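You operate a simulated robot arm through the tools that you are given. There is no shell and no other tool.

The job below is to be done with a simulated robot arm. You get a single attempt, and the scene is never put back.

Task
Put things in order on the top of the packing bench. At the end: the grey hardness gauge stands where the yellow tag (marked "REDRESSED") stood; the gold adapter from the top of the packing bench is in the red bin; the silver small end plug stands where the grey hardness gauge stood; the yellow tag is on the blue tray; whatever was shut is shut again. Leave all else as you found it, and nothing knocked over.
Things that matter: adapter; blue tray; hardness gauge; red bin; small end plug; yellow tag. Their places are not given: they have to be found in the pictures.

It is judged by the outcome, as a careful person would: the job done as asked, and still so three seconds after it is handed in. It fails if anything else is knocked over, pushed out of place, dropped, spilled or broken.

Robot
A 6-joint arm with a two-finger gripper, fixed in place. Base frame: the origin is at the foot of the arm, x ahead of it, y to its left, z up; the work surface is at about z = 0. Lengths are in cm, angles in rad, forces in N, time in s.
With the tool pointing down near the work surface it reaches from about 24 to 62 cm from the base axis. Its first joint turns from -1.152 to 1.152 rad. Payload 1.37 kg.
Tool frame: the origin (TCP) lies between the finger pads and is the grasp point; the fingertips stand 2.2 cm ahead of it; z points along the fingers, y is the line along which they close. The gripper opens to 9.2 cm. The gripper's body begins 6.5 cm behind the TCP.
Orientation is told as [roll, pitch, yaw] about the base's x, y, z axes, in that order, counted from this pose: with the fingers straight down and closing along the base's y, the tool's x points along the base's -x, its y along +y and its z along -z.

Tools
- The arm moves only by the tool step_arm. Its argument "commands" is a list of rows, each an object (a shift or turn left out is 0, a gripper value left out holds the last) with "angular": the turn, a rotation vector about the tool's x, y, z in degrees, a list of three; "travel": the shift along the tool's x, y, z in cm, a list of three; "jaw": the opening, from 0 (shut) to 1 (fully open). In form: [{"angular": [wx, wy, wz], "travel": [tx, ty, tz], "jaw": jaw}, ...]. A call has 1 to 20 rows; each row is the pose to reach, as a shift and turn from the pose commanded when the call began, along the tool's axes at that moment. Each row takes 0.2 s and may step no farther than 5 cm and 0.15 rad from the row before; otherwise, or with a gripper value out of range, the whole call is refused. Where a pose cannot be reached the arm comes as near as it can. A force on the tool above 40 N (or 10 N above the force at the start of the call, whichever is more), or a blocked arm, ends the call early, and 0.2 s more pass. Each finger halts on what it meets, pressing with about 26 N; the grip force reading is that of the motor and also rises with nothing between the fingers. The clock runs only during rows and for 0.2 s after the last one: add rows that repeat a pose to give the fingers time. It gives the time, the measured TCP pose, the force on the tool (base axes), the opening and the grip force at its end, in the units of the frame above (readings bear some noise), with the torque about the TCP (base axes, N m) and any sound that the robot's microphone picked up.
- Cameras (640 x 400 px; columns grow to the right, rows downward): "scene" is fixed at [4.06, -44.19, 57.39]; the picture's right is [0.70, -0.72, 0.00], its down [-0.46, -0.45, -0.76] and it looks along [0.55, 0.53, -0.65] (base axes); focal length 246 px, centre (320, 200). "wrist" rides on the gripper at [7.1, 1.9, -10.2] in the tool frame; the picture's right is [-0.26, 0.96, 0.00], its down [-0.75, -0.20, -0.63] and it looks along [-0.60, -0.16, 0.78] (tool axes); focal length 280 px, centre (320, 200).
- capture(camera): a new picture of that camera. No time passes.
- point_at(camera, pixels): for up to 12 pixels [column, row] of the newest picture of that camera ("zoom" is the newest enlarged one), the place [x, y, z] in the base frame of the surface seen there, good to about 0.3 cm. No time passes.
- close_up(camera, box): a new picture of the part [left, top, right, bottom] of that camera's present view, enlarged. No time passes.
- sign_off(): hands the job in; it is judged then, once.

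Open the gripper and draw the arm clear of the work before you hand the job in, unless the task says otherwise.

The tools are called after "Request:" by a JSON object that holds its "op" and its "data". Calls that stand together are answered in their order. step_arm: Moves the arm, as the interface text tells. Its arguments: {"type":"object","properties":{"commands":{"type":"array","items":{"type":"object","properties":{"angular":{"type":"array","items":{"type":"number"}},"travel":{"type":"array","items":{"type":"number"}},"jaw":{"type":"number"}}}}},"required":["commands"]} The other tools are called the same way: capture (camera) takes a picture; point_at (camera, pixels) gives the place of the surface under pixels of a picture; close_up (camera, box) takes an enlarged picture of a part of a camera's view; sign_off () hands the job in.

At the start:

```text
clock: 0.0
eef_pos: [40.04, -25.26, 36.98]
tcp_rot: [0.0, 0.0, 0.002]
contact_force: [0.6, -0.4, -0.5]
moment: [0.01, 0.0, 0.0]
width: 9.19
gripper_force: 0.0
```

scene: 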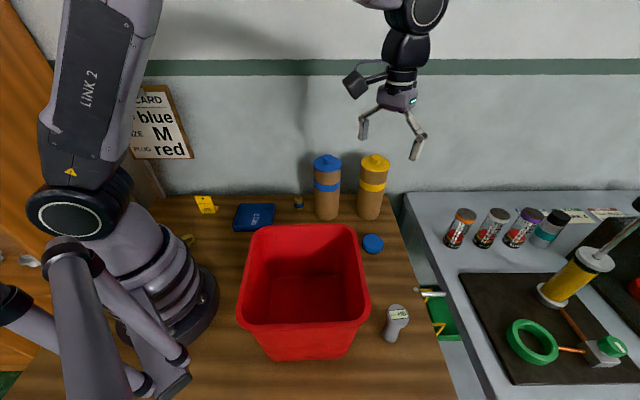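
wrist: 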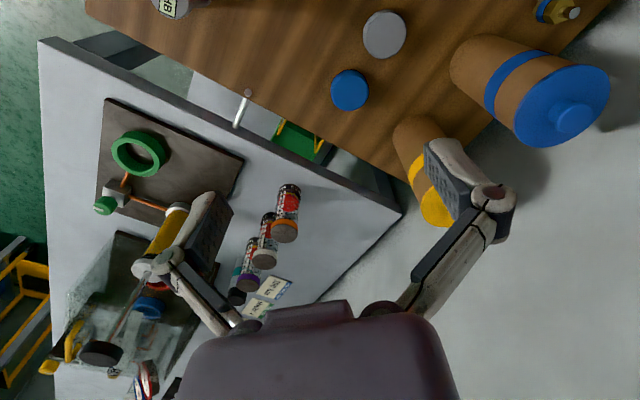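

The scene view shows the red bin near (305,290), a grey gauge near (397,320), a yellow tag near (205,205) and a blue item near (253,217). I'll take close-ups of these regions.

Request:
{"op": "close_up", "data": {"camera": "scene", "box": [120, 130, 440, 330]}}

Request:
{"op": "close_up", "data": {"camera": "scene", "box": [180, 170, 340, 270]}}

Request:
{"op": "close_up", "data": {"camera": "scene", "box": [320, 220, 480, 380]}}

Request:
{"op": "close_up", "data": {"camera": "wrist", "box": [120, 0, 620, 240]}}

```text
2.00 times, centred on (280, 230) of scene
```

zoom: 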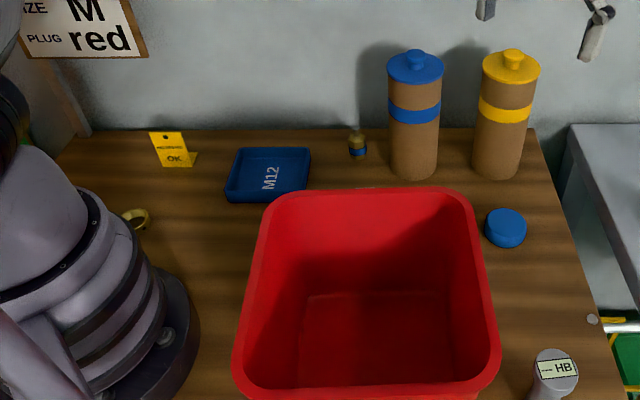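

```text
4.00 times, centred on (260, 220) of scene
```

zoom: 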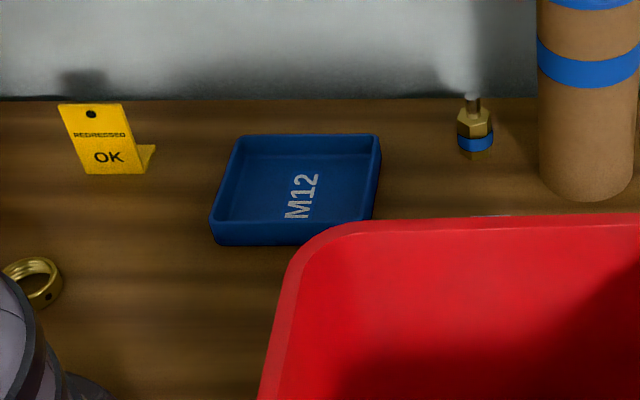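

```text
2.50 times, centred on (400, 300) of scene
```

zoom: 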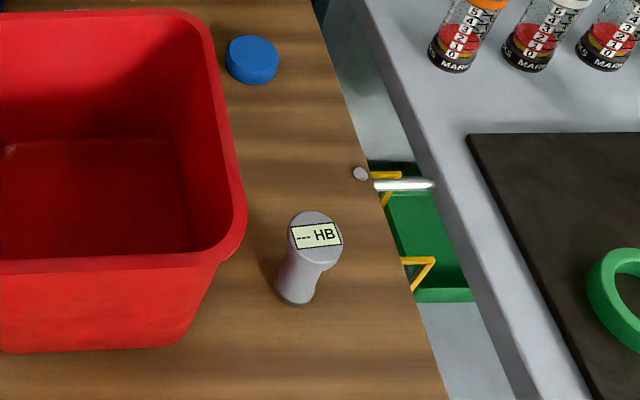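

```text
1.28 times, centred on (370, 120) of wrist
```

zoom: 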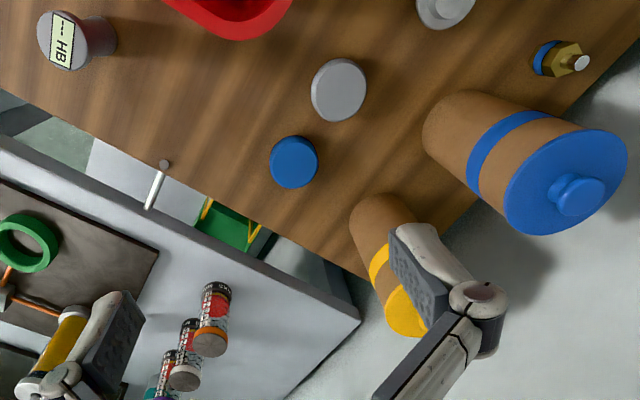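

The wrist view shows two silver discs hidden from the scene camera by the bin (wrist ~(384,34) and near (470,0)), plus the gold hex fitting (565,10). I'll get locations of everything seen.

Request:
{"op": "point_at", "data": {"camera": "wrist", "pixels": [[384, 34], [350, 90], [465, 2], [573, 12], [545, 12], [170, 5], [248, 92], [240, 125], [575, 118], [436, 208], [300, 150], [430, 60]]}}

Request:
{"op": "point_at", "data": {"camera": "scene", "pixels": [[205, 205], [212, 212], [253, 217], [297, 203], [396, 313], [390, 338], [188, 240], [300, 290], [250, 240], [350, 235], [360, 320], [245, 320]]}}

```text
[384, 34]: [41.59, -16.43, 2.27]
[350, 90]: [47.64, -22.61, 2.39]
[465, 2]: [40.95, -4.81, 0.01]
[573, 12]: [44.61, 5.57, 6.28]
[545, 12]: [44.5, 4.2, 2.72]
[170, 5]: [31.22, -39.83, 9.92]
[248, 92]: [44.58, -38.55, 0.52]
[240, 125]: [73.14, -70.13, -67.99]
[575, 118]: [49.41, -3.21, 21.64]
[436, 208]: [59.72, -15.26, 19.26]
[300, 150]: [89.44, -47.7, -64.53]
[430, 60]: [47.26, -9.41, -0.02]
```

```text
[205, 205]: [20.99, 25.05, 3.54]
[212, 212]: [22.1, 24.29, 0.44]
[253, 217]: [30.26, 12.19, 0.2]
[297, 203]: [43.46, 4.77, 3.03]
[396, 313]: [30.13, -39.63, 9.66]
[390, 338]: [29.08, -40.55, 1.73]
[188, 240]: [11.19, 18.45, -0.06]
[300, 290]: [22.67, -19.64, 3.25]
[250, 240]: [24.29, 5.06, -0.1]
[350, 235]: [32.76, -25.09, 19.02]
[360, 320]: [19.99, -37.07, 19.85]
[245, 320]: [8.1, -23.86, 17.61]
```

I'll move the arm at height to y≈+5, x≈28 to look over the left part of the bench.

Request:
{"op": "step_arm", "data": {"commands": [{"travel": [1.7, 4.3, 0]}, {"travel": [3.4, 8.6, 0]}, {"travel": [5.1, 12.9, 0]}, {"travel": [6.8, 17.2, 0]}, {"travel": [8.5, 21.5, 0]}, {"travel": [10.2, 25.8, 0]}, {"travel": [11, 30, 0]}, {"travel": [11, 30, 0]}]}}

Request:
{"op": "capture", "data": {"camera": "wrist"}}

Request:
{"op": "capture", "data": {"camera": "scene"}}

```text
clock: 1.8
eef_pos: [29.08, 4.61, 37.01]
tcp_rot: [0.0, 0.0, -0.001]
contact_force: [-0.5, 0.5, -0.7]
moment: [-0.01, 0.02, -0.02]
width: 9.21
gripper_force: 0.1
```

```text
taken
```

wrist: 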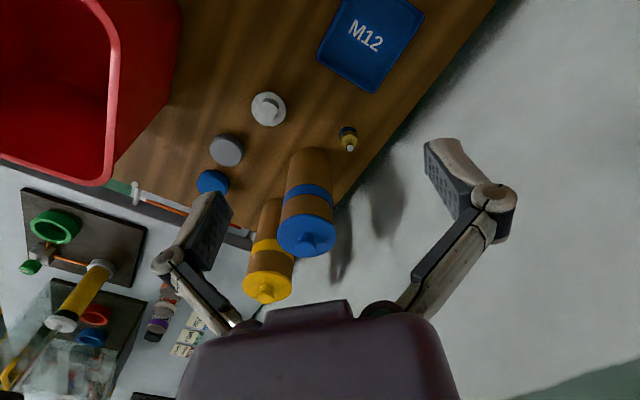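

```text
taken
```

scene: 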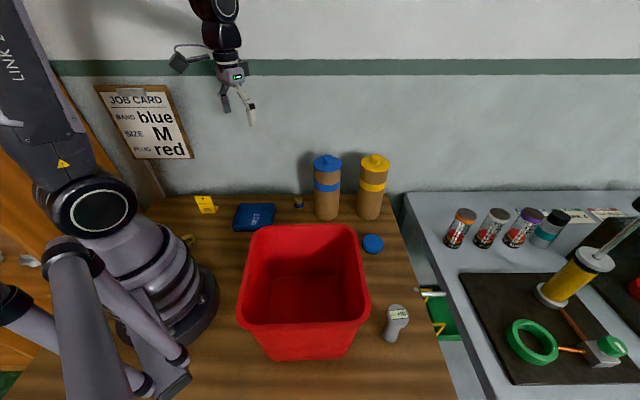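

Two silver round parts sit behind the bin at wrist (268,108) and (227,150). I'll enlarge them and the gold fitting at (348,138).

Request:
{"op": "close_up", "data": {"camera": "wrist", "box": [180, 60, 380, 200]}}

Request:
{"op": "point_at", "data": {"camera": "wrist", "pixels": [[270, 100], [268, 118], [252, 110], [286, 110], [227, 150], [211, 182], [348, 130], [350, 147], [304, 242], [268, 289], [115, 60], [150, 60]]}}

Request:
{"op": "close_up", "data": {"camera": "scene", "box": [420, 180, 640, 390]}}

Request:
{"op": "close_up", "data": {"camera": "wrist", "box": [0, 160, 240, 400]}}

```text
2.86 times, centred on (280, 130) of wrist
```

zoom: 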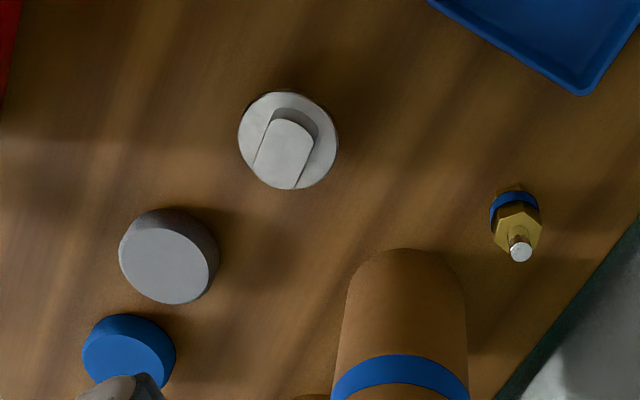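

```text
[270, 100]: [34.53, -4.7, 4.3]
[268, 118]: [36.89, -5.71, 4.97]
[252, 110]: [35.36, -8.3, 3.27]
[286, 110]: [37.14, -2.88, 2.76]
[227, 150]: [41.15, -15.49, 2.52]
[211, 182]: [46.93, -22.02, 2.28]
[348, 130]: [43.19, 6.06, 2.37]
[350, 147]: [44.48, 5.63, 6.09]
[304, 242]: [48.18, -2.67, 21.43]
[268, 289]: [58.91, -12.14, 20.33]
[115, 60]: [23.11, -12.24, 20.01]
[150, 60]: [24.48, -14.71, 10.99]
```

```text
1.90 times, centred on (530, 285) of scene
```

zoom: 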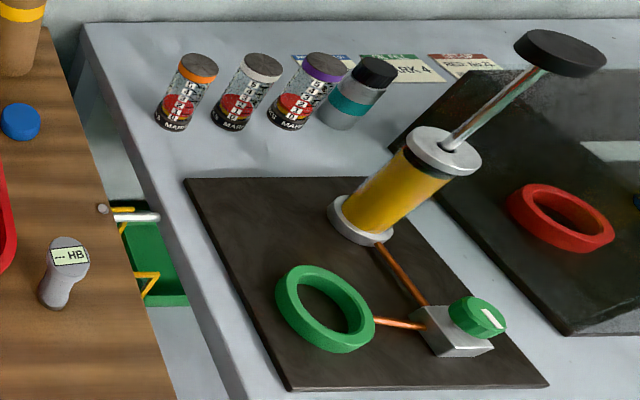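

```text
1.67 times, centred on (120, 280) of wrist
```

zoom: 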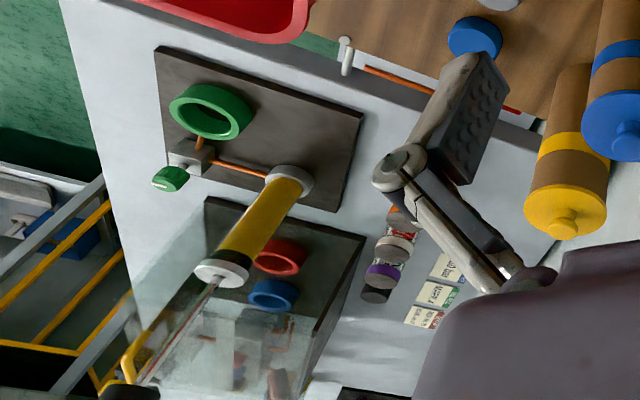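

I'll enlarge more on the silver parts and the rod at the bench edge to identify them.

Request:
{"op": "close_up", "data": {"camera": "wrist", "box": [200, 80, 300, 180]}}

Request:
{"op": "close_up", "data": {"camera": "wrist", "box": [0, 0, 200, 220]}}

Request:
{"op": "close_up", "data": {"camera": "scene", "box": [360, 250, 480, 360]}}

Request:
{"op": "close_up", "data": {"camera": "scene", "box": [0, 160, 220, 400]}}

```text
4.00 times, centred on (250, 130) of wrist
```

zoom: 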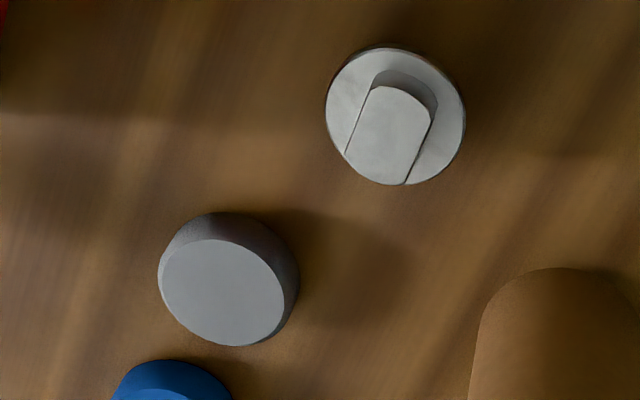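

```text
1.82 times, centred on (100, 110) of wrist
```

zoom: 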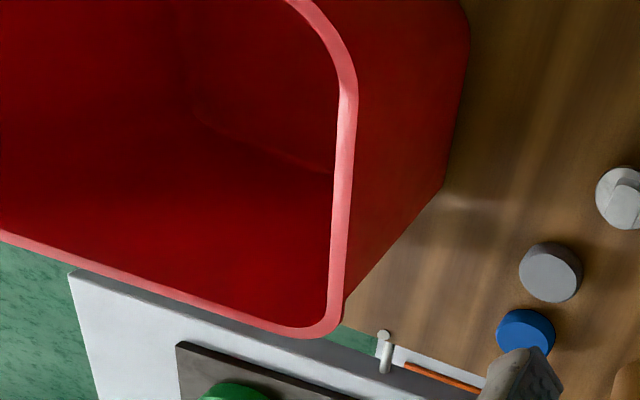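

```text
3.64 times, centred on (420, 305) of scene
```

zoom: 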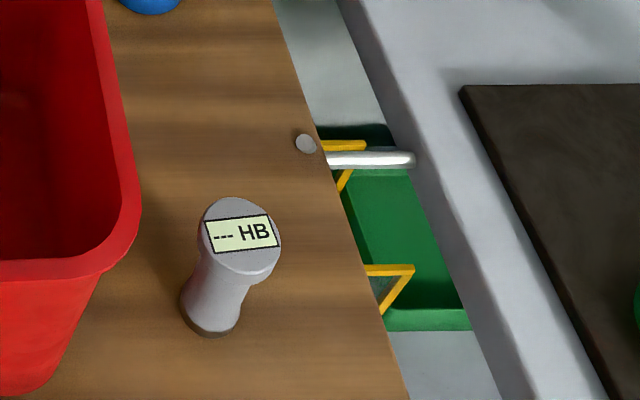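

```text
1.67 times, centred on (110, 280) of scene
```

zoom: 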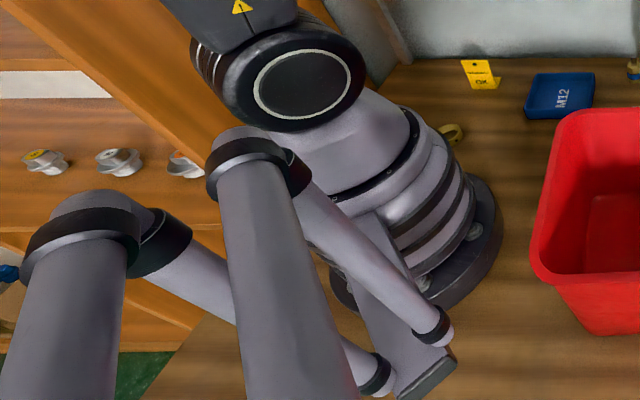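

The shelf behind the base shows similar tabbed parts near scene (15,257),(40,257),(62,258). I'll enlarge for identification.

Request:
{"op": "close_up", "data": {"camera": "scene", "box": [0, 240, 80, 290]}}

Request:
{"op": "close_up", "data": {"camera": "scene", "box": [0, 180, 60, 340]}}

Request:
{"op": "close_up", "data": {"camera": "scene", "box": [90, 70, 200, 170]}}

Request:
{"op": "close_up", "data": {"camera": "scene", "box": [430, 190, 640, 310]}}

```text
8.00 times, centred on (40, 265) of scene
```

zoom: 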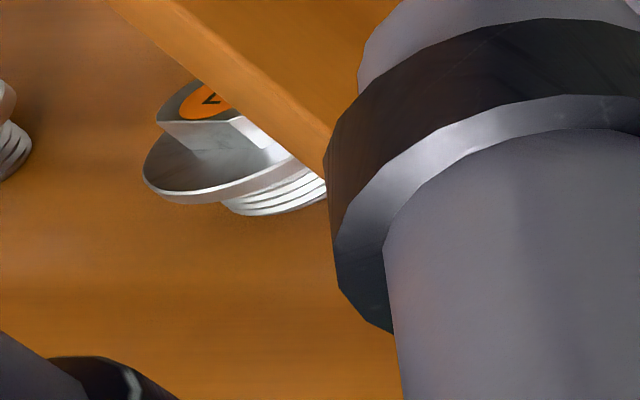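

```text
2.50 times, centred on (30, 260) of scene
```

zoom: 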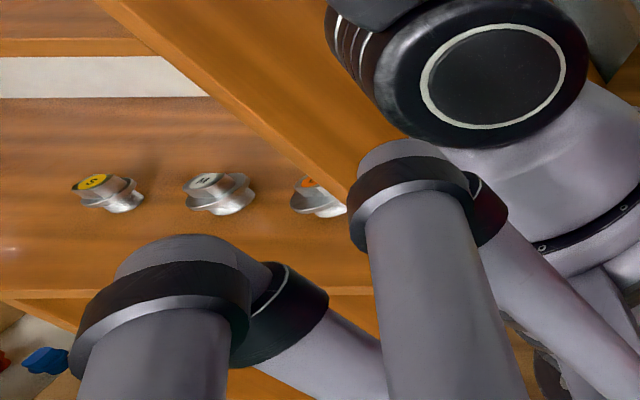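

```text
4.00 times, centred on (145, 120) of scene
```

zoom: 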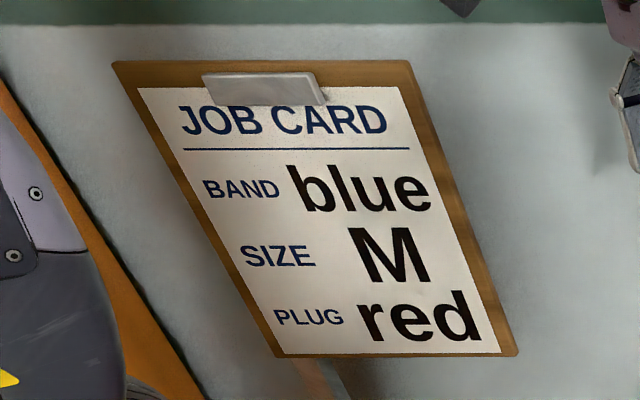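

```text
3.05 times, centred on (535, 250) of scene
```

zoom: 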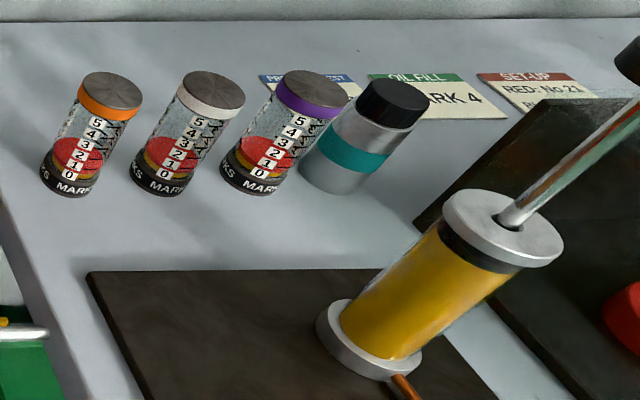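

I need the bin rim geometry before going lower. I'll query scene rim pixels, and shelf plugs for size comparison.

Request:
{"op": "point_at", "data": {"camera": "scene", "pixels": [[268, 230], [340, 228], [355, 235], [369, 300], [345, 327], [250, 327], [240, 310], [300, 226], [300, 332], [252, 265], [275, 356], [330, 356]]}}

Request:
{"op": "point_at", "data": {"camera": "zoom", "pixels": [[100, 100], [200, 100], [300, 90]]}}

Request:
{"op": "close_up", "data": {"camera": "scene", "box": [230, 215, 380, 360]}}

```text
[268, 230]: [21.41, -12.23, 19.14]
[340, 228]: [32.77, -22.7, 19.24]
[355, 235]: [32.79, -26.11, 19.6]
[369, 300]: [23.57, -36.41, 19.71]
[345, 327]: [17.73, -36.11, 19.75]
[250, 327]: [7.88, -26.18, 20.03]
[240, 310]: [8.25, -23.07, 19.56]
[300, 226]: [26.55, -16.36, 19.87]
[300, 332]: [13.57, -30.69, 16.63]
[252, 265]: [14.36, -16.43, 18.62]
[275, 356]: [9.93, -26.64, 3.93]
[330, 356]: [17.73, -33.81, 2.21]
```

```text
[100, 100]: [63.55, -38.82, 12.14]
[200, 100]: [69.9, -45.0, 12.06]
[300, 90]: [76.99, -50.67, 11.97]
```

```text
2.76 times, centred on (305, 288) of scene
```

zoom: 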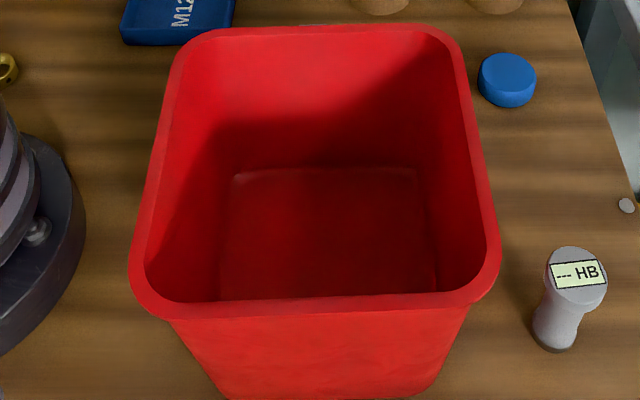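

The bin rim is at z≈20 with corners about (21,-12), (33,-24), (22,-37), (8,-25). I'll descend at (29,5), clear of bin and tray, for a closer look at the silver parts.

Request:
{"op": "step_arm", "data": {"commands": [{"travel": [0, 0, 5]}, {"travel": [0, 0, 10]}, {"travel": [0, 0, 15]}, {"travel": [0, 0, 20]}, {"travel": [0, 0, 20]}]}}

Request:
{"op": "capture", "data": {"camera": "wrist"}}

Request:
{"op": "close_up", "data": {"camera": "wrist", "box": [60, 0, 460, 250]}}

```text
clock: 3.0
eef_pos: [29.06, 4.66, 16.84]
tcp_rot: [-0.001, 0.0, 0.001]
contact_force: [0.2, -0.3, 0.8]
moment: [0.04, 0.01, 0.02]
width: 9.21
gripper_force: 0.1
```

```text
taken
```

wrist: 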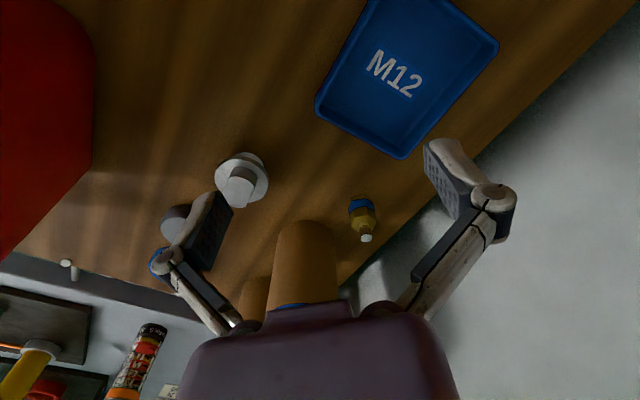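

```text
1.60 times, centred on (260, 125) of wrist
```

zoom: 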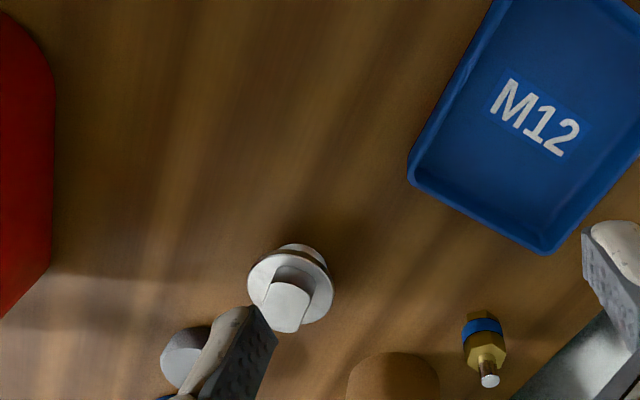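

The tabbed silver part at wrist (242,180) shows a threaded collar below its flange, like the plugs on the shelf. Enlarging and measuring it.

Request:
{"op": "close_up", "data": {"camera": "wrist", "box": [200, 135, 290, 215]}}

Request:
{"op": "point_at", "data": {"camera": "wrist", "pixels": [[242, 155], [240, 170], [240, 185], [235, 198], [252, 182], [220, 175], [262, 180], [230, 205], [360, 200], [362, 220], [366, 238], [240, 150]]}}

```text
5.00 times, centred on (245, 175) of wrist
```

zoom: 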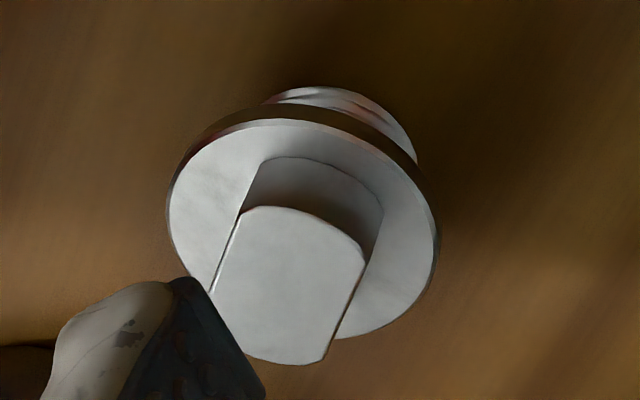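

```text
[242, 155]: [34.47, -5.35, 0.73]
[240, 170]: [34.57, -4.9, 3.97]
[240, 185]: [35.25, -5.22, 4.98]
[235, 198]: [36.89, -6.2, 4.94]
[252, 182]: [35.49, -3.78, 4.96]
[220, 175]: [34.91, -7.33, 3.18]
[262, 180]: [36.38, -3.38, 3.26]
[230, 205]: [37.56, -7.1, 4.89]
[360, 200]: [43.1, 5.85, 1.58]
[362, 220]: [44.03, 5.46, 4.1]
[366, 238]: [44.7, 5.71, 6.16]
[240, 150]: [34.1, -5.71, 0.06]
```

The threaded, lugged silver part is the small end plug; the plain pucks stay put. Next I'll look at the yellow tag: move to about (22,13,24) while yawing ~80° so the wrist camera faces +y.

Request:
{"op": "step_arm", "data": {"commands": [{"travel": [0.7, 0.8, -0.7], "angular": [0, 0, -8]}, {"travel": [1.4, 1.6, -1.4], "angular": [0, 0, -16]}, {"travel": [2.1, 2.4, -2.1], "angular": [0, 0, -24]}, {"travel": [2.8, 3.3, -2.8], "angular": [0, 0, -32]}, {"travel": [3.5, 4.1, -3.5], "angular": [0, 0, -40]}, {"travel": [4.2, 5, -4.2], "angular": [0, 0, -48]}, {"travel": [4.9, 5.8, -4.9], "angular": [0, 0, -56]}, {"travel": [5.6, 6.6, -5.6], "angular": [0, 0, -64]}, {"travel": [6.3, 7.5, -6.3], "angular": [0, 0, -72]}, {"travel": [7, 8.3, -7], "angular": [0, 0, -80]}, {"travel": [7, 8.3, -7], "angular": [0, 0, -80]}]}}

Request:
{"op": "capture", "data": {"camera": "wrist"}}

Request:
{"op": "capture", "data": {"camera": "scene"}}

```text
clock: 5.4
eef_pos: [22.13, 12.95, 23.9]
tcp_rot: [-0.002, -0.002, 1.397]
contact_force: [-0.3, 0.1, 0.1]
moment: [0.01, 0.0, -0.05]
width: 9.2
gripper_force: 0.1
```

```text
taken
```

wrist: 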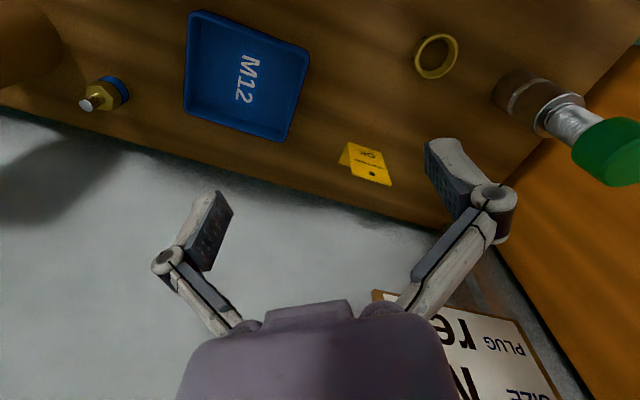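

```text
taken
```

scene: 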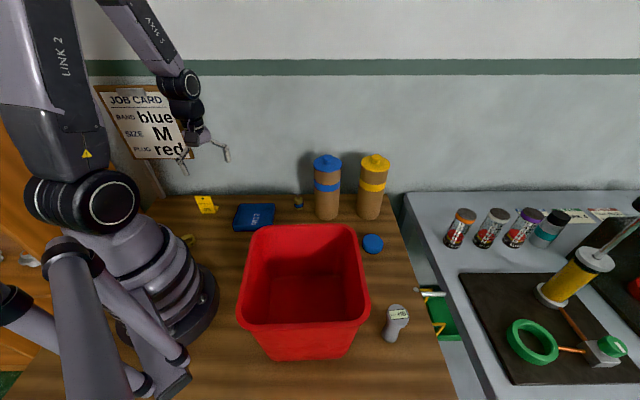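

The tag shows at wrist (365,163), and a green-capped item stands at (560,110). I'll zoom in and measure them.

Request:
{"op": "close_up", "data": {"camera": "wrist", "box": [320, 120, 420, 200]}}

Request:
{"op": "point_at", "data": {"camera": "zoom", "pixels": [[245, 150], [225, 210], [290, 130], [440, 180], [420, 290], [530, 330], [300, 280], [400, 225], [470, 300], [270, 175]]}}

Request:
{"op": "point_at", "data": {"camera": "wrist", "pixels": [[620, 150], [515, 85], [436, 55], [197, 15], [305, 50], [280, 135], [190, 105], [245, 80], [250, 40], [120, 95], [85, 103], [300, 220]]}}

```text
5.00 times, centred on (370, 160) of wrist
```

zoom: 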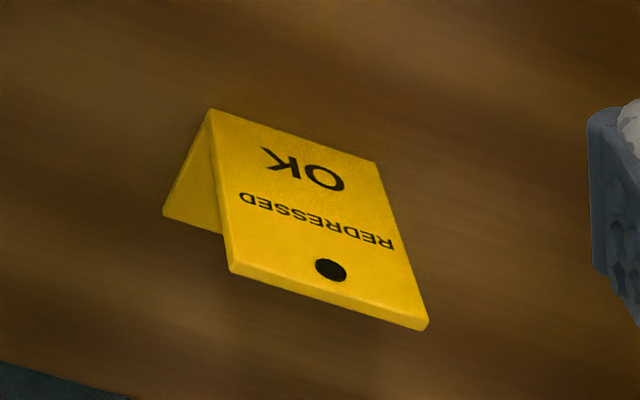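

```text
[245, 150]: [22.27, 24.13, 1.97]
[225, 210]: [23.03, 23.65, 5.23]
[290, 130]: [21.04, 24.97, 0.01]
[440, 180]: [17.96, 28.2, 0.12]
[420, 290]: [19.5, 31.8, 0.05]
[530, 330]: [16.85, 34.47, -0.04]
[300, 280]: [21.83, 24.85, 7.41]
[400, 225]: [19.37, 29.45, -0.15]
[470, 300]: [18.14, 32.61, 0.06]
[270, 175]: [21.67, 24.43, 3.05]
```

```text
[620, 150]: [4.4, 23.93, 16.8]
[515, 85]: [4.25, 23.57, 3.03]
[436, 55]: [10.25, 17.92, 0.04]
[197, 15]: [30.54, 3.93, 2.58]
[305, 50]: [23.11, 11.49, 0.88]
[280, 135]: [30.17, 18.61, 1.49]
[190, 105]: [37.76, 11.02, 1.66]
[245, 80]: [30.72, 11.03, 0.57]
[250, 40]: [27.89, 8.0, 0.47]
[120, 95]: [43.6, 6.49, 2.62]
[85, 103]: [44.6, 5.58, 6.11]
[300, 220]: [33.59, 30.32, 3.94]
```

Getting the tag's corner geometry from the zoom.

Request:
{"op": "point_at", "data": {"camera": "zoom", "pixels": [[216, 120], [366, 168], [236, 262], [415, 312], [175, 208], [210, 220], [320, 290], [290, 150], [300, 205], [200, 160], [240, 270], [420, 324]]}}

Request:
{"op": "close_up", "data": {"camera": "scene", "box": [185, 185, 235, 225]}}

```text
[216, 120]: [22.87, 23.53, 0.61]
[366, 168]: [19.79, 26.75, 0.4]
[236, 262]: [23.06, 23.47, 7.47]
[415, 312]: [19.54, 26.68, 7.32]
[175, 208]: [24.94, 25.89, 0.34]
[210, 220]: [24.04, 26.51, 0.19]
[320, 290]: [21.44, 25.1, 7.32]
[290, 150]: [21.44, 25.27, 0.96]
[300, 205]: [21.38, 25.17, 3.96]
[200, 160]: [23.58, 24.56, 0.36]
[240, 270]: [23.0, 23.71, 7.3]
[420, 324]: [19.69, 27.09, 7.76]
```

```text
10.00 times, centred on (210, 205) of scene
```

zoom: 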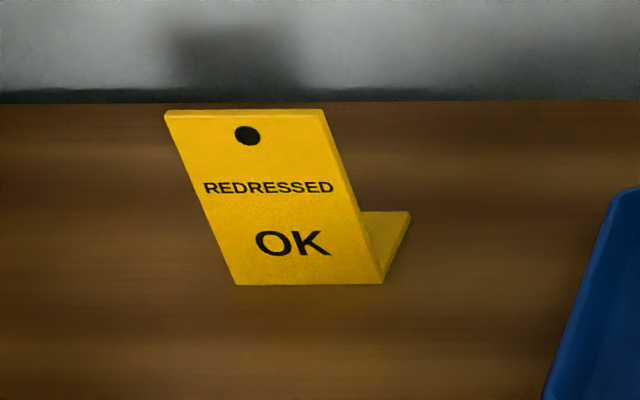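

The tag is an L-shaped plate along (23.0,23.5)–(19.6,26.8), 7.4 tall, with its foot toward the wall. The tray is centred near (30.4,11.2). I'll move above the tag with the fingers closing along the plate's normal (yaw ≈135.7°).

Request:
{"op": "step_arm", "data": {"commands": [{"travel": [-1.5, 0.37, 1], "angular": [0, 0, -7], "jaw": 0.5}, {"travel": [-3, 0.73, 2], "angular": [0, 0, -14]}, {"travel": [-4.5, 1.1, 3], "angular": [0, 0, -21]}, {"travel": [-6, 1.47, 4], "angular": [0, 0, -28]}, {"travel": [-7.5, 1.83, 5], "angular": [0, 0, -35]}, {"travel": [-9, 2.2, 6], "angular": [0, 0, -42]}, {"travel": [-10.5, 2.6, 7], "angular": [0, 0, -49]}, {"travel": [-11.87, 2.93, 8], "angular": [0, 0, -55.7]}, {"travel": [-11.87, 2.93, 8], "angular": [0, 0, -55.7]}]}}

Request:
{"op": "capture", "data": {"camera": "wrist"}}

Request:
{"op": "capture", "data": {"camera": "scene"}}

```text
clock: 7.4
eef_pos: [21.2, 25.26, 15.82]
tcp_rot: [0.0, 0.0, 2.369]
contact_force: [0.1, 0.9, 0.0]
moment: [0.0, -0.02, 0.02]
width: 4.58
gripper_force: 0.0
```

```text
taken
```

wrist: 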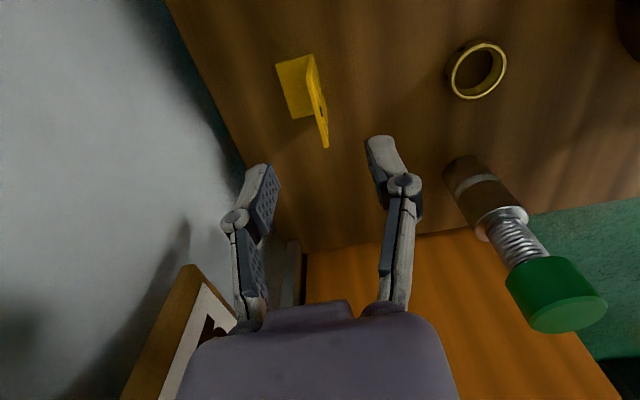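

```text
taken
```

scene: 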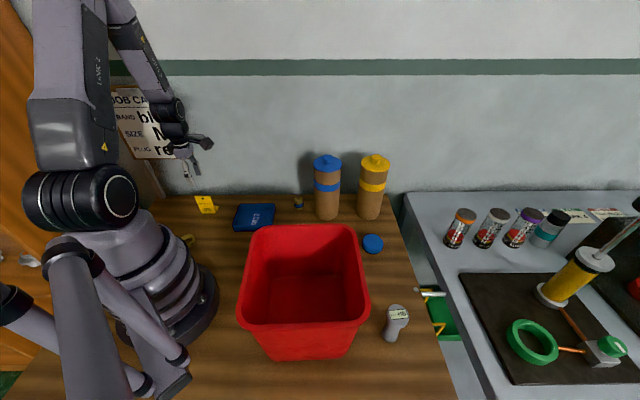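

The plate edge is visible at wrist (313,55)–(325,145), between the fingers. I'll re-measure the plate to confirm the alignment.

Request:
{"op": "close_up", "data": {"camera": "wrist", "box": [250, 30, 378, 160]}}

Request:
{"op": "point_at", "data": {"camera": "wrist", "pixels": [[311, 58], [318, 85], [326, 105], [322, 125], [325, 140], [293, 85], [280, 65], [327, 125]]}}

```text
3.08 times, centred on (314, 95) of wrist
```

zoom: 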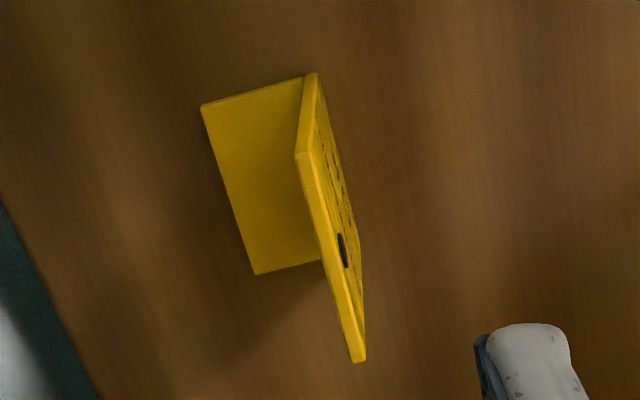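

```text
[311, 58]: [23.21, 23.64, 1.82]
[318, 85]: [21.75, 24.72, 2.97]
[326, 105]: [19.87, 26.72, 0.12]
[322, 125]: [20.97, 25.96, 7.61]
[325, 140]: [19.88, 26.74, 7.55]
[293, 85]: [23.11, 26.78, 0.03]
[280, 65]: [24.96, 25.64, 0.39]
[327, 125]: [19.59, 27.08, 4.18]
```

Request:
{"op": "point_at", "data": {"camera": "zoom", "pixels": [[306, 165], [320, 215], [335, 265], [352, 330], [358, 352], [300, 158], [310, 90], [345, 250]]}}

```text
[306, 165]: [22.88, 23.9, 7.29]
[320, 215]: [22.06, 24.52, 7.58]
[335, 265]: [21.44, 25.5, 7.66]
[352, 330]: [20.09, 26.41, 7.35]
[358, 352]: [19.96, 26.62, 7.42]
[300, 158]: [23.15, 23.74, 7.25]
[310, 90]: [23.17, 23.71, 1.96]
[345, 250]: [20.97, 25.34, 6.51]
```

The plate is centred within 0.1 cm of the TCP axis and the angle matches. Descending to z≈6 and closing on the upper plate.

Request:
{"op": "step_arm", "data": {"commands": [{"travel": [0, 0, 4]}, {"travel": [0, 0, 7]}, {"travel": [0, 0, 9.8]}, {"travel": [0, 0, 9.8]}, {"travel": [0, 0, 9.8], "jaw": 0}, {"travel": [0, 0, 9.8]}, {"travel": [0, 0, 9.8]}, {"travel": [0, 0, 9.8]}]}}

Request:
{"op": "capture", "data": {"camera": "wrist"}}

```text
clock: 9.2
eef_pos: [21.26, 25.26, 6.21]
tcp_rot: [0.002, 0.001, 2.369]
contact_force: [-0.3, 0.8, 0.7]
moment: [0.0, 0.01, 0.01]
width: 0.62
gripper_force: 26.0
```

```text
taken
```

wrist: 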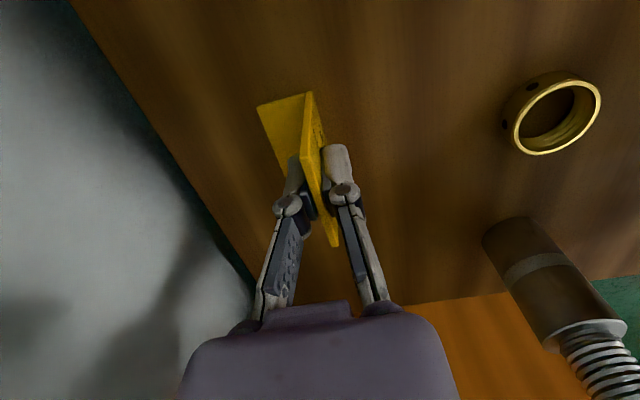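

The tag is gripped (0.62 cm). I'll lift 10 cm and carry it over the tray centre, then look.

Request:
{"op": "step_arm", "data": {"commands": [{"travel": [0, 0, -3]}, {"travel": [0, 0, -6.5]}, {"travel": [0, 0, -10]}, {"travel": [3, 1, -10]}, {"travel": [7, 2.2, -10]}, {"travel": [11, 3.4, -10]}, {"travel": [14.5, 4.5, -10]}, {"travel": [16.3, 5.06, -10]}, {"travel": [16.3, 5.06, -10]}]}}

Request:
{"op": "capture", "data": {"camera": "wrist"}}

Request:
{"op": "capture", "data": {"camera": "scene"}}

```text
clock: 11.2
eef_pos: [29.34, 10.13, 16.24]
tcp_rot: [0.0, 0.001, 2.368]
contact_force: [0.3, 0.0, -0.1]
moment: [0.02, 0.0, 0.0]
width: 0.6
gripper_force: 26.6
```

```text
taken
```

wrist: 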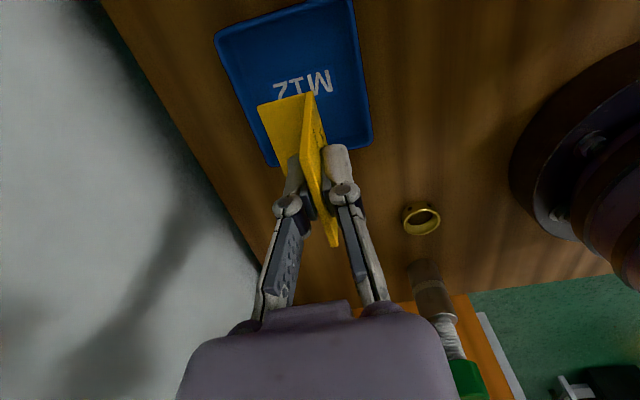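

```text
taken
```

scene: 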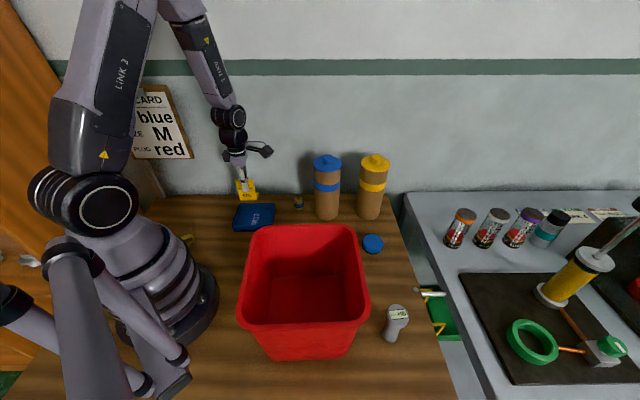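

Holding above the tray. I'll verify the tray corners in this view before lowering.

Request:
{"op": "point_at", "data": {"camera": "wrist", "pixels": [[217, 37], [353, 4], [370, 138], [272, 165], [240, 40], [340, 120], [290, 30], [345, 60], [258, 105], [310, 96], [300, 70], [330, 50]]}}

Request:
{"op": "close_up", "data": {"camera": "scene", "box": [200, 150, 300, 240]}}

```text
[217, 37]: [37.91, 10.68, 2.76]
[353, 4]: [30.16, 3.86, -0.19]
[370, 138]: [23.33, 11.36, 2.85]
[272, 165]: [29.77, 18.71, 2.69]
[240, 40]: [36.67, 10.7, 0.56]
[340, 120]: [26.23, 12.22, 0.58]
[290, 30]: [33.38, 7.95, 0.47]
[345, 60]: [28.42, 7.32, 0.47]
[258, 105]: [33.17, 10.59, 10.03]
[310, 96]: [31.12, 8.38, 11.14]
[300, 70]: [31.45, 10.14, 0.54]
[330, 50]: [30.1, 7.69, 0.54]
```

```text
4.44 times, centred on (250, 195) of scene
```

zoom: 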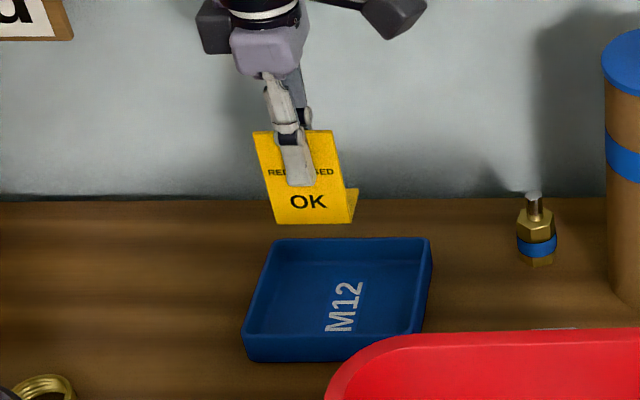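

The tag's footprint lies well inside the tray (rim z 2.75, floor 0.5). Lowering, releasing gently, then retreating upward.

Request:
{"op": "step_arm", "data": {"commands": [{"travel": [0, 0, 4]}, {"travel": [0, 0, 7.5]}, {"travel": [0, 0, 9]}, {"travel": [0, 0, 9.4]}, {"travel": [0, 0, 9.5]}, {"travel": [0, 0, 9.5]}]}}

Request:
{"op": "capture", "data": {"camera": "wrist"}}

Request:
{"op": "close_up", "data": {"camera": "scene", "box": [200, 150, 300, 240]}}

```text
clock: 12.6
eef_pos: [29.28, 10.22, 6.6]
tcp_rot: [-0.001, -0.001, 2.369]
contact_force: [-0.7, 0.2, -0.5]
moment: [-0.03, 0.01, -0.05]
width: 0.6
gripper_force: 26.6
```

```text
taken
```

wrist: 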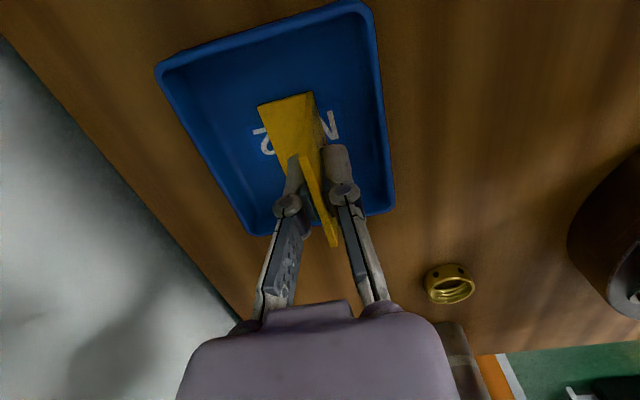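

```text
4.44 times, centred on (250, 195) of scene
```

zoom: 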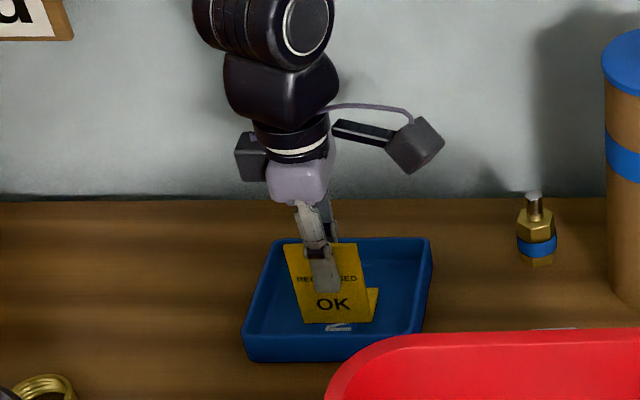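

Request:
{"op": "point_at", "data": {"camera": "wrist", "pixels": [[262, 108], [285, 125], [308, 97], [240, 100], [350, 110]]}}

Request:
{"op": "step_arm", "data": {"commands": [{"travel": [0, 0, 0.1]}, {"travel": [0, 0, 0.2]}, {"travel": [0, 0, 0.2]}]}}

```text
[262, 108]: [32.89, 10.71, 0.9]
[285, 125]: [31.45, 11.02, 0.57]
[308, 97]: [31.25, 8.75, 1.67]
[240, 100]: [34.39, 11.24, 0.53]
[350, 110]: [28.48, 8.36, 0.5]
```

```text
clock: 13.4
eef_pos: [29.4, 10.34, 6.39]
tcp_rot: [-0.001, 0.0, 2.368]
contact_force: [-3.9, -4.2, 21.9]
moment: [-0.09, 0.1, 0.01]
width: 0.59
gripper_force: 26.0
```

The upward force of 22 N shows the tag is seated. I'll ease back up 0.15 cm, open to about 3 cm and lift off.

Request:
{"op": "step_arm", "data": {"commands": [{"travel": [0, 0, -0.15]}, {"travel": [0, 0, -0.15], "jaw": 0.33}, {"travel": [0, 0, -0.15]}, {"travel": [0, 0, -0.15]}, {"travel": [0, 0, -2]}, {"travel": [0, 0, -5]}, {"travel": [0, 0, -10]}, {"travel": [0, 0, -10]}]}}

Request:
{"op": "capture", "data": {"camera": "wrist"}}

Request:
{"op": "close_up", "data": {"camera": "scene", "box": [200, 150, 300, 240]}}

```text
clock: 15.2
eef_pos: [29.38, 10.19, 16.41]
tcp_rot: [0.001, 0.0, 2.368]
contact_force: [0.0, -0.3, -0.2]
moment: [0.02, 0.02, 0.0]
width: 3.01
gripper_force: 0.0
```

```text
taken
```

wrist: 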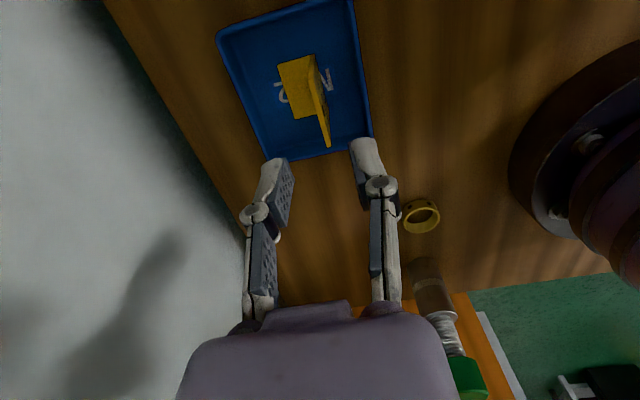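

```text
4.44 times, centred on (250, 195) of scene
```

zoom: 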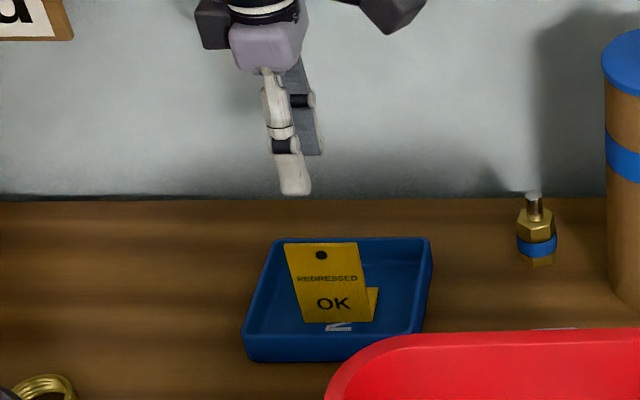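

The tag stands in the tray. Next is the gauge: I'll rise to z≈34 and travel over to above (29.5,-40), yawing to about 90° so the camera stays clear of the bin.

Request:
{"op": "step_arm", "data": {"commands": [{"travel": [0, 0, -4.5]}, {"travel": [0, 0, -9]}, {"travel": [0, 0, -13.5]}, {"travel": [0, 0, -17.6]}, {"travel": [3.2, 3.26, -17.6], "angular": [0, 0, 4]}, {"travel": [6.4, 6.5, -17.6], "angular": [0, 0, 8]}, {"travel": [9.6, 9.8, -17.6], "angular": [0, 0, 12]}, {"travel": [12.8, 13.1, -17.6], "angular": [0, 0, 16]}, {"travel": [16, 16.3, -17.6], "angular": [0, 0, 20]}, {"travel": [19.1, 19.6, -17.6], "angular": [0, 0, 24]}, {"travel": [22.3, 22.8, -17.6], "angular": [0, 0, 28]}, {"travel": [25.5, 26.1, -17.6], "angular": [0, 0, 32]}, {"travel": [28.7, 29.4, -17.6], "angular": [0, 0, 36]}, {"travel": [31.9, 32.6, -17.6], "angular": [0, 0, 40]}, {"travel": [35.1, 35.9, -17.6], "angular": [0, 0, 45.7]}, {"travel": [35.1, 35.9, -17.6], "angular": [0, 0, 45.7], "jaw": 0.8}]}}

Request:
{"op": "capture", "data": {"camera": "wrist"}}

Request:
{"op": "capture", "data": {"camera": "scene"}}

```text
clock: 18.6
eef_pos: [29.4, -40.07, 34.15]
tcp_rot: [0.001, 0.0, 1.568]
contact_force: [0.3, -1.3, 0.4]
moment: [0.02, -0.02, 0.01]
width: 7.15
gripper_force: 0.1
```

```text
taken
```

wrist: 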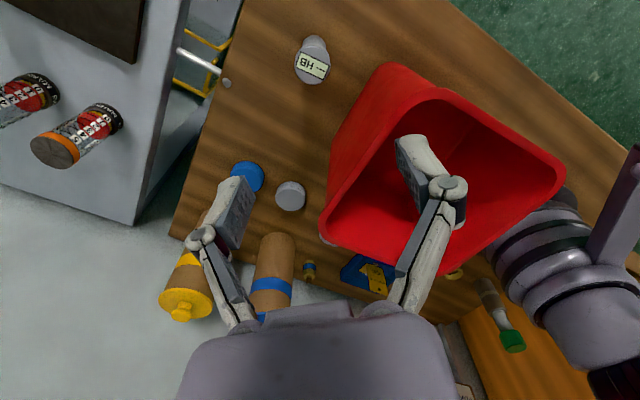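

```text
taken
```

scene: 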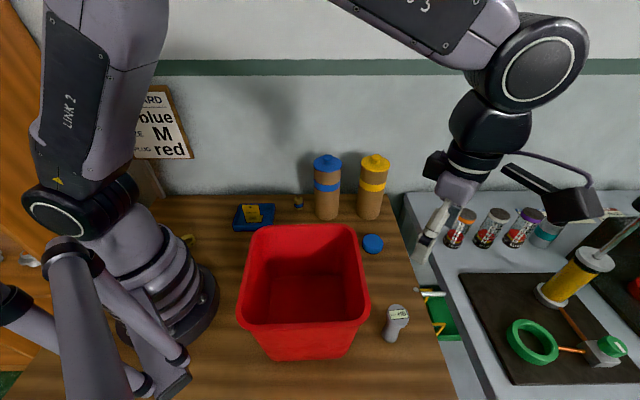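

The pose was reached. The gauge is visible at wrist (313,60); enlarging and measuring it from both cameras.

Request:
{"op": "close_up", "data": {"camera": "wrist", "box": [275, 20, 355, 100]}}

Request:
{"op": "point_at", "data": {"camera": "zoom", "pixels": [[320, 120], [260, 200], [370, 220], [320, 300], [310, 270], [350, 110], [280, 130], [360, 150], [320, 170]]}}

Request:
{"op": "close_up", "data": {"camera": "scene", "box": [370, 290, 430, 350]}}

Request:
{"op": "point_at", "data": {"camera": "scene", "pixels": [[398, 307], [388, 318], [407, 318], [396, 322], [393, 328], [391, 333], [386, 336], [396, 338], [390, 340], [385, 325]]}}

```text
5.00 times, centred on (315, 60) of wrist
```

zoom: 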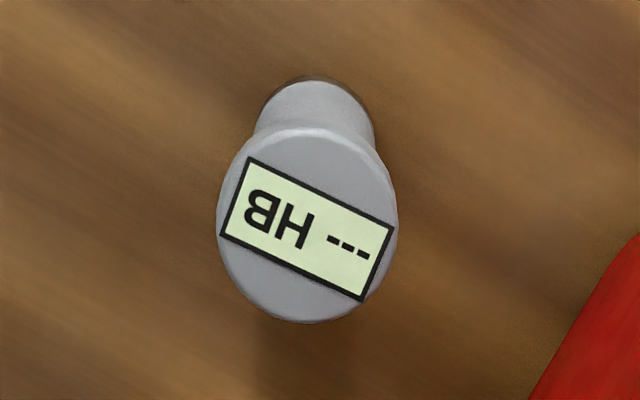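

```text
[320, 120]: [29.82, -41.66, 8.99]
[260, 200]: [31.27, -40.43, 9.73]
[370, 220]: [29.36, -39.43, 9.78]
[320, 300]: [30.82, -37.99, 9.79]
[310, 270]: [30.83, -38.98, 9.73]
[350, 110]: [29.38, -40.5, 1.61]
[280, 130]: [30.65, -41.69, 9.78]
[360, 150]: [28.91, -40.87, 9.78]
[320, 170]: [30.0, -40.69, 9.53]
```

```text
6.67 times, centred on (400, 320) of scene
```

zoom: 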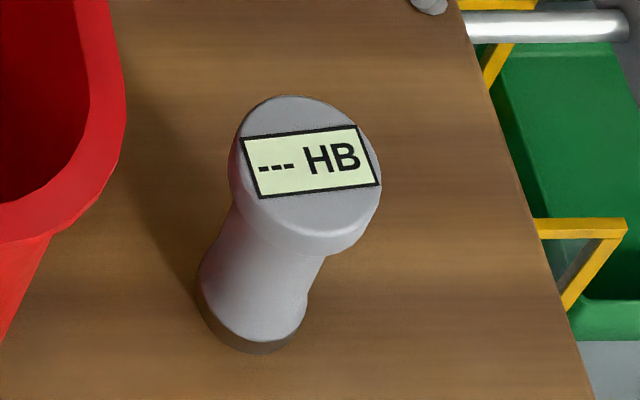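

```text
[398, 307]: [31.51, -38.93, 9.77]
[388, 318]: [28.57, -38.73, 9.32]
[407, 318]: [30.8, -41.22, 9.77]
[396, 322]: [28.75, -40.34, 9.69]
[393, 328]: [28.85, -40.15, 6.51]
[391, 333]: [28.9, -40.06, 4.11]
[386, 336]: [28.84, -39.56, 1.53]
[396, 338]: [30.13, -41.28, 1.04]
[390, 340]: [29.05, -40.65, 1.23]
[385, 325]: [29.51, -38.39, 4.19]
```

The gauge's axis is about (30.1,-39.8): head radius ≈2 at z≈9, waist ≈1.2. I'll descend to z=15 directly above it and re-check before gripping the head.

Request:
{"op": "step_arm", "data": {"commands": [{"travel": [-0.27, -0.7, 4.5]}, {"travel": [-0.27, -0.7, 9]}, {"travel": [-0.27, -0.7, 13.5]}, {"travel": [-0.27, -0.7, 17]}, {"travel": [-0.27, -0.7, 19.1]}, {"travel": [-0.27, -0.7, 19.1]}]}}

Request:
{"op": "capture", "data": {"camera": "wrist"}}

Request:
{"op": "capture", "data": {"camera": "scene"}}

```text
clock: 20.0
eef_pos: [30.23, -39.77, 14.91]
tcp_rot: [0.0, -0.001, 1.572]
contact_force: [-0.1, -0.2, -0.5]
moment: [-0.02, 0.01, 0.01]
width: 7.36
gripper_force: 0.2
```

```text
taken
```

wrist: 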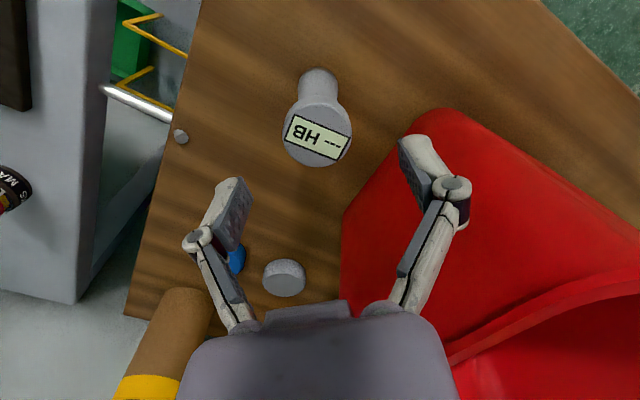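

```text
taken
```

scene: 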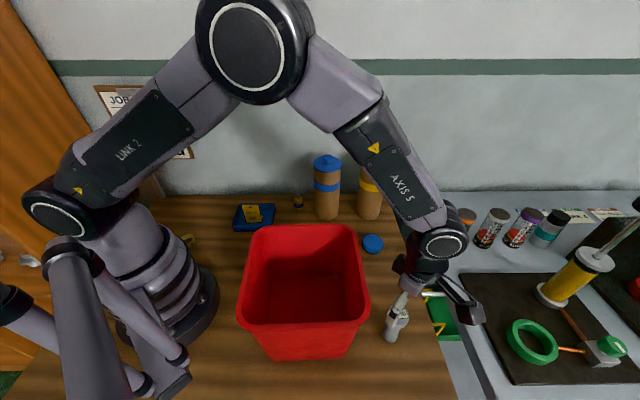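

The head centre appears at (317,132), against the predicted (320,133), so it is aligned within 0.2 cm. Descending to z≈9 and closing on the head.

Request:
{"op": "step_arm", "data": {"commands": [{"travel": [0, -0.15, 3]}, {"travel": [0, -0.15, 5]}, {"travel": [0, -0.15, 5.9]}, {"travel": [0, -0.15, 5.9]}, {"travel": [0, -0.15, 5.9], "jaw": 0.3}, {"travel": [0, -0.15, 5.9]}, {"travel": [0, -0.15, 5.9]}, {"travel": [0, -0.15, 5.9]}, {"travel": [0, -0.15, 5.9]}]}}

Request:
{"op": "capture", "data": {"camera": "wrist"}}

Request:
{"op": "close_up", "data": {"camera": "scene", "box": [360, 270, 460, 350]}}

```text
clock: 22.0
eef_pos: [30.23, -39.79, 9.06]
tcp_rot: [-0.001, -0.001, 1.57]
contact_force: [1.0, -1.0, 1.9]
moment: [-0.04, -0.1, -0.01]
width: 3.97
gripper_force: 25.7
```

```text
taken
```

wrist: 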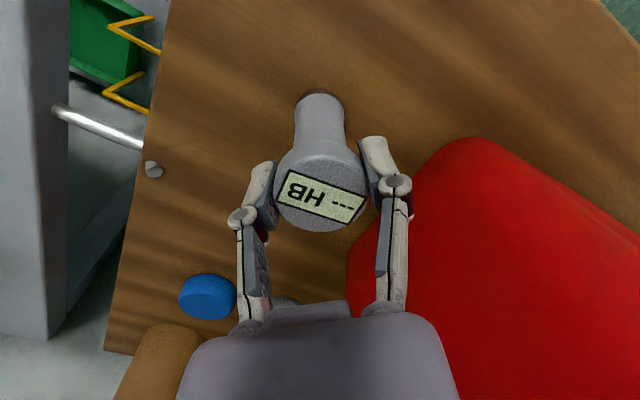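

```text
5.00 times, centred on (410, 310) of scene
```

zoom: 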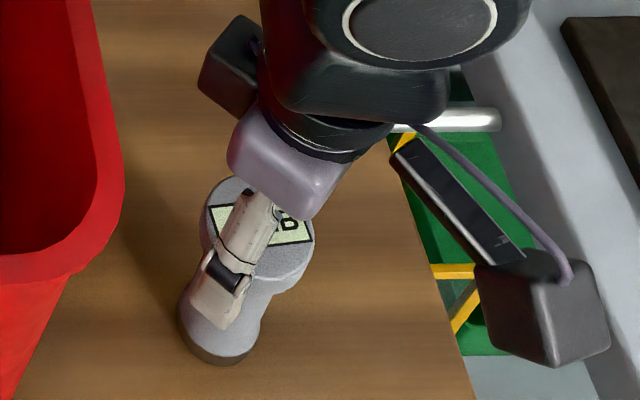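

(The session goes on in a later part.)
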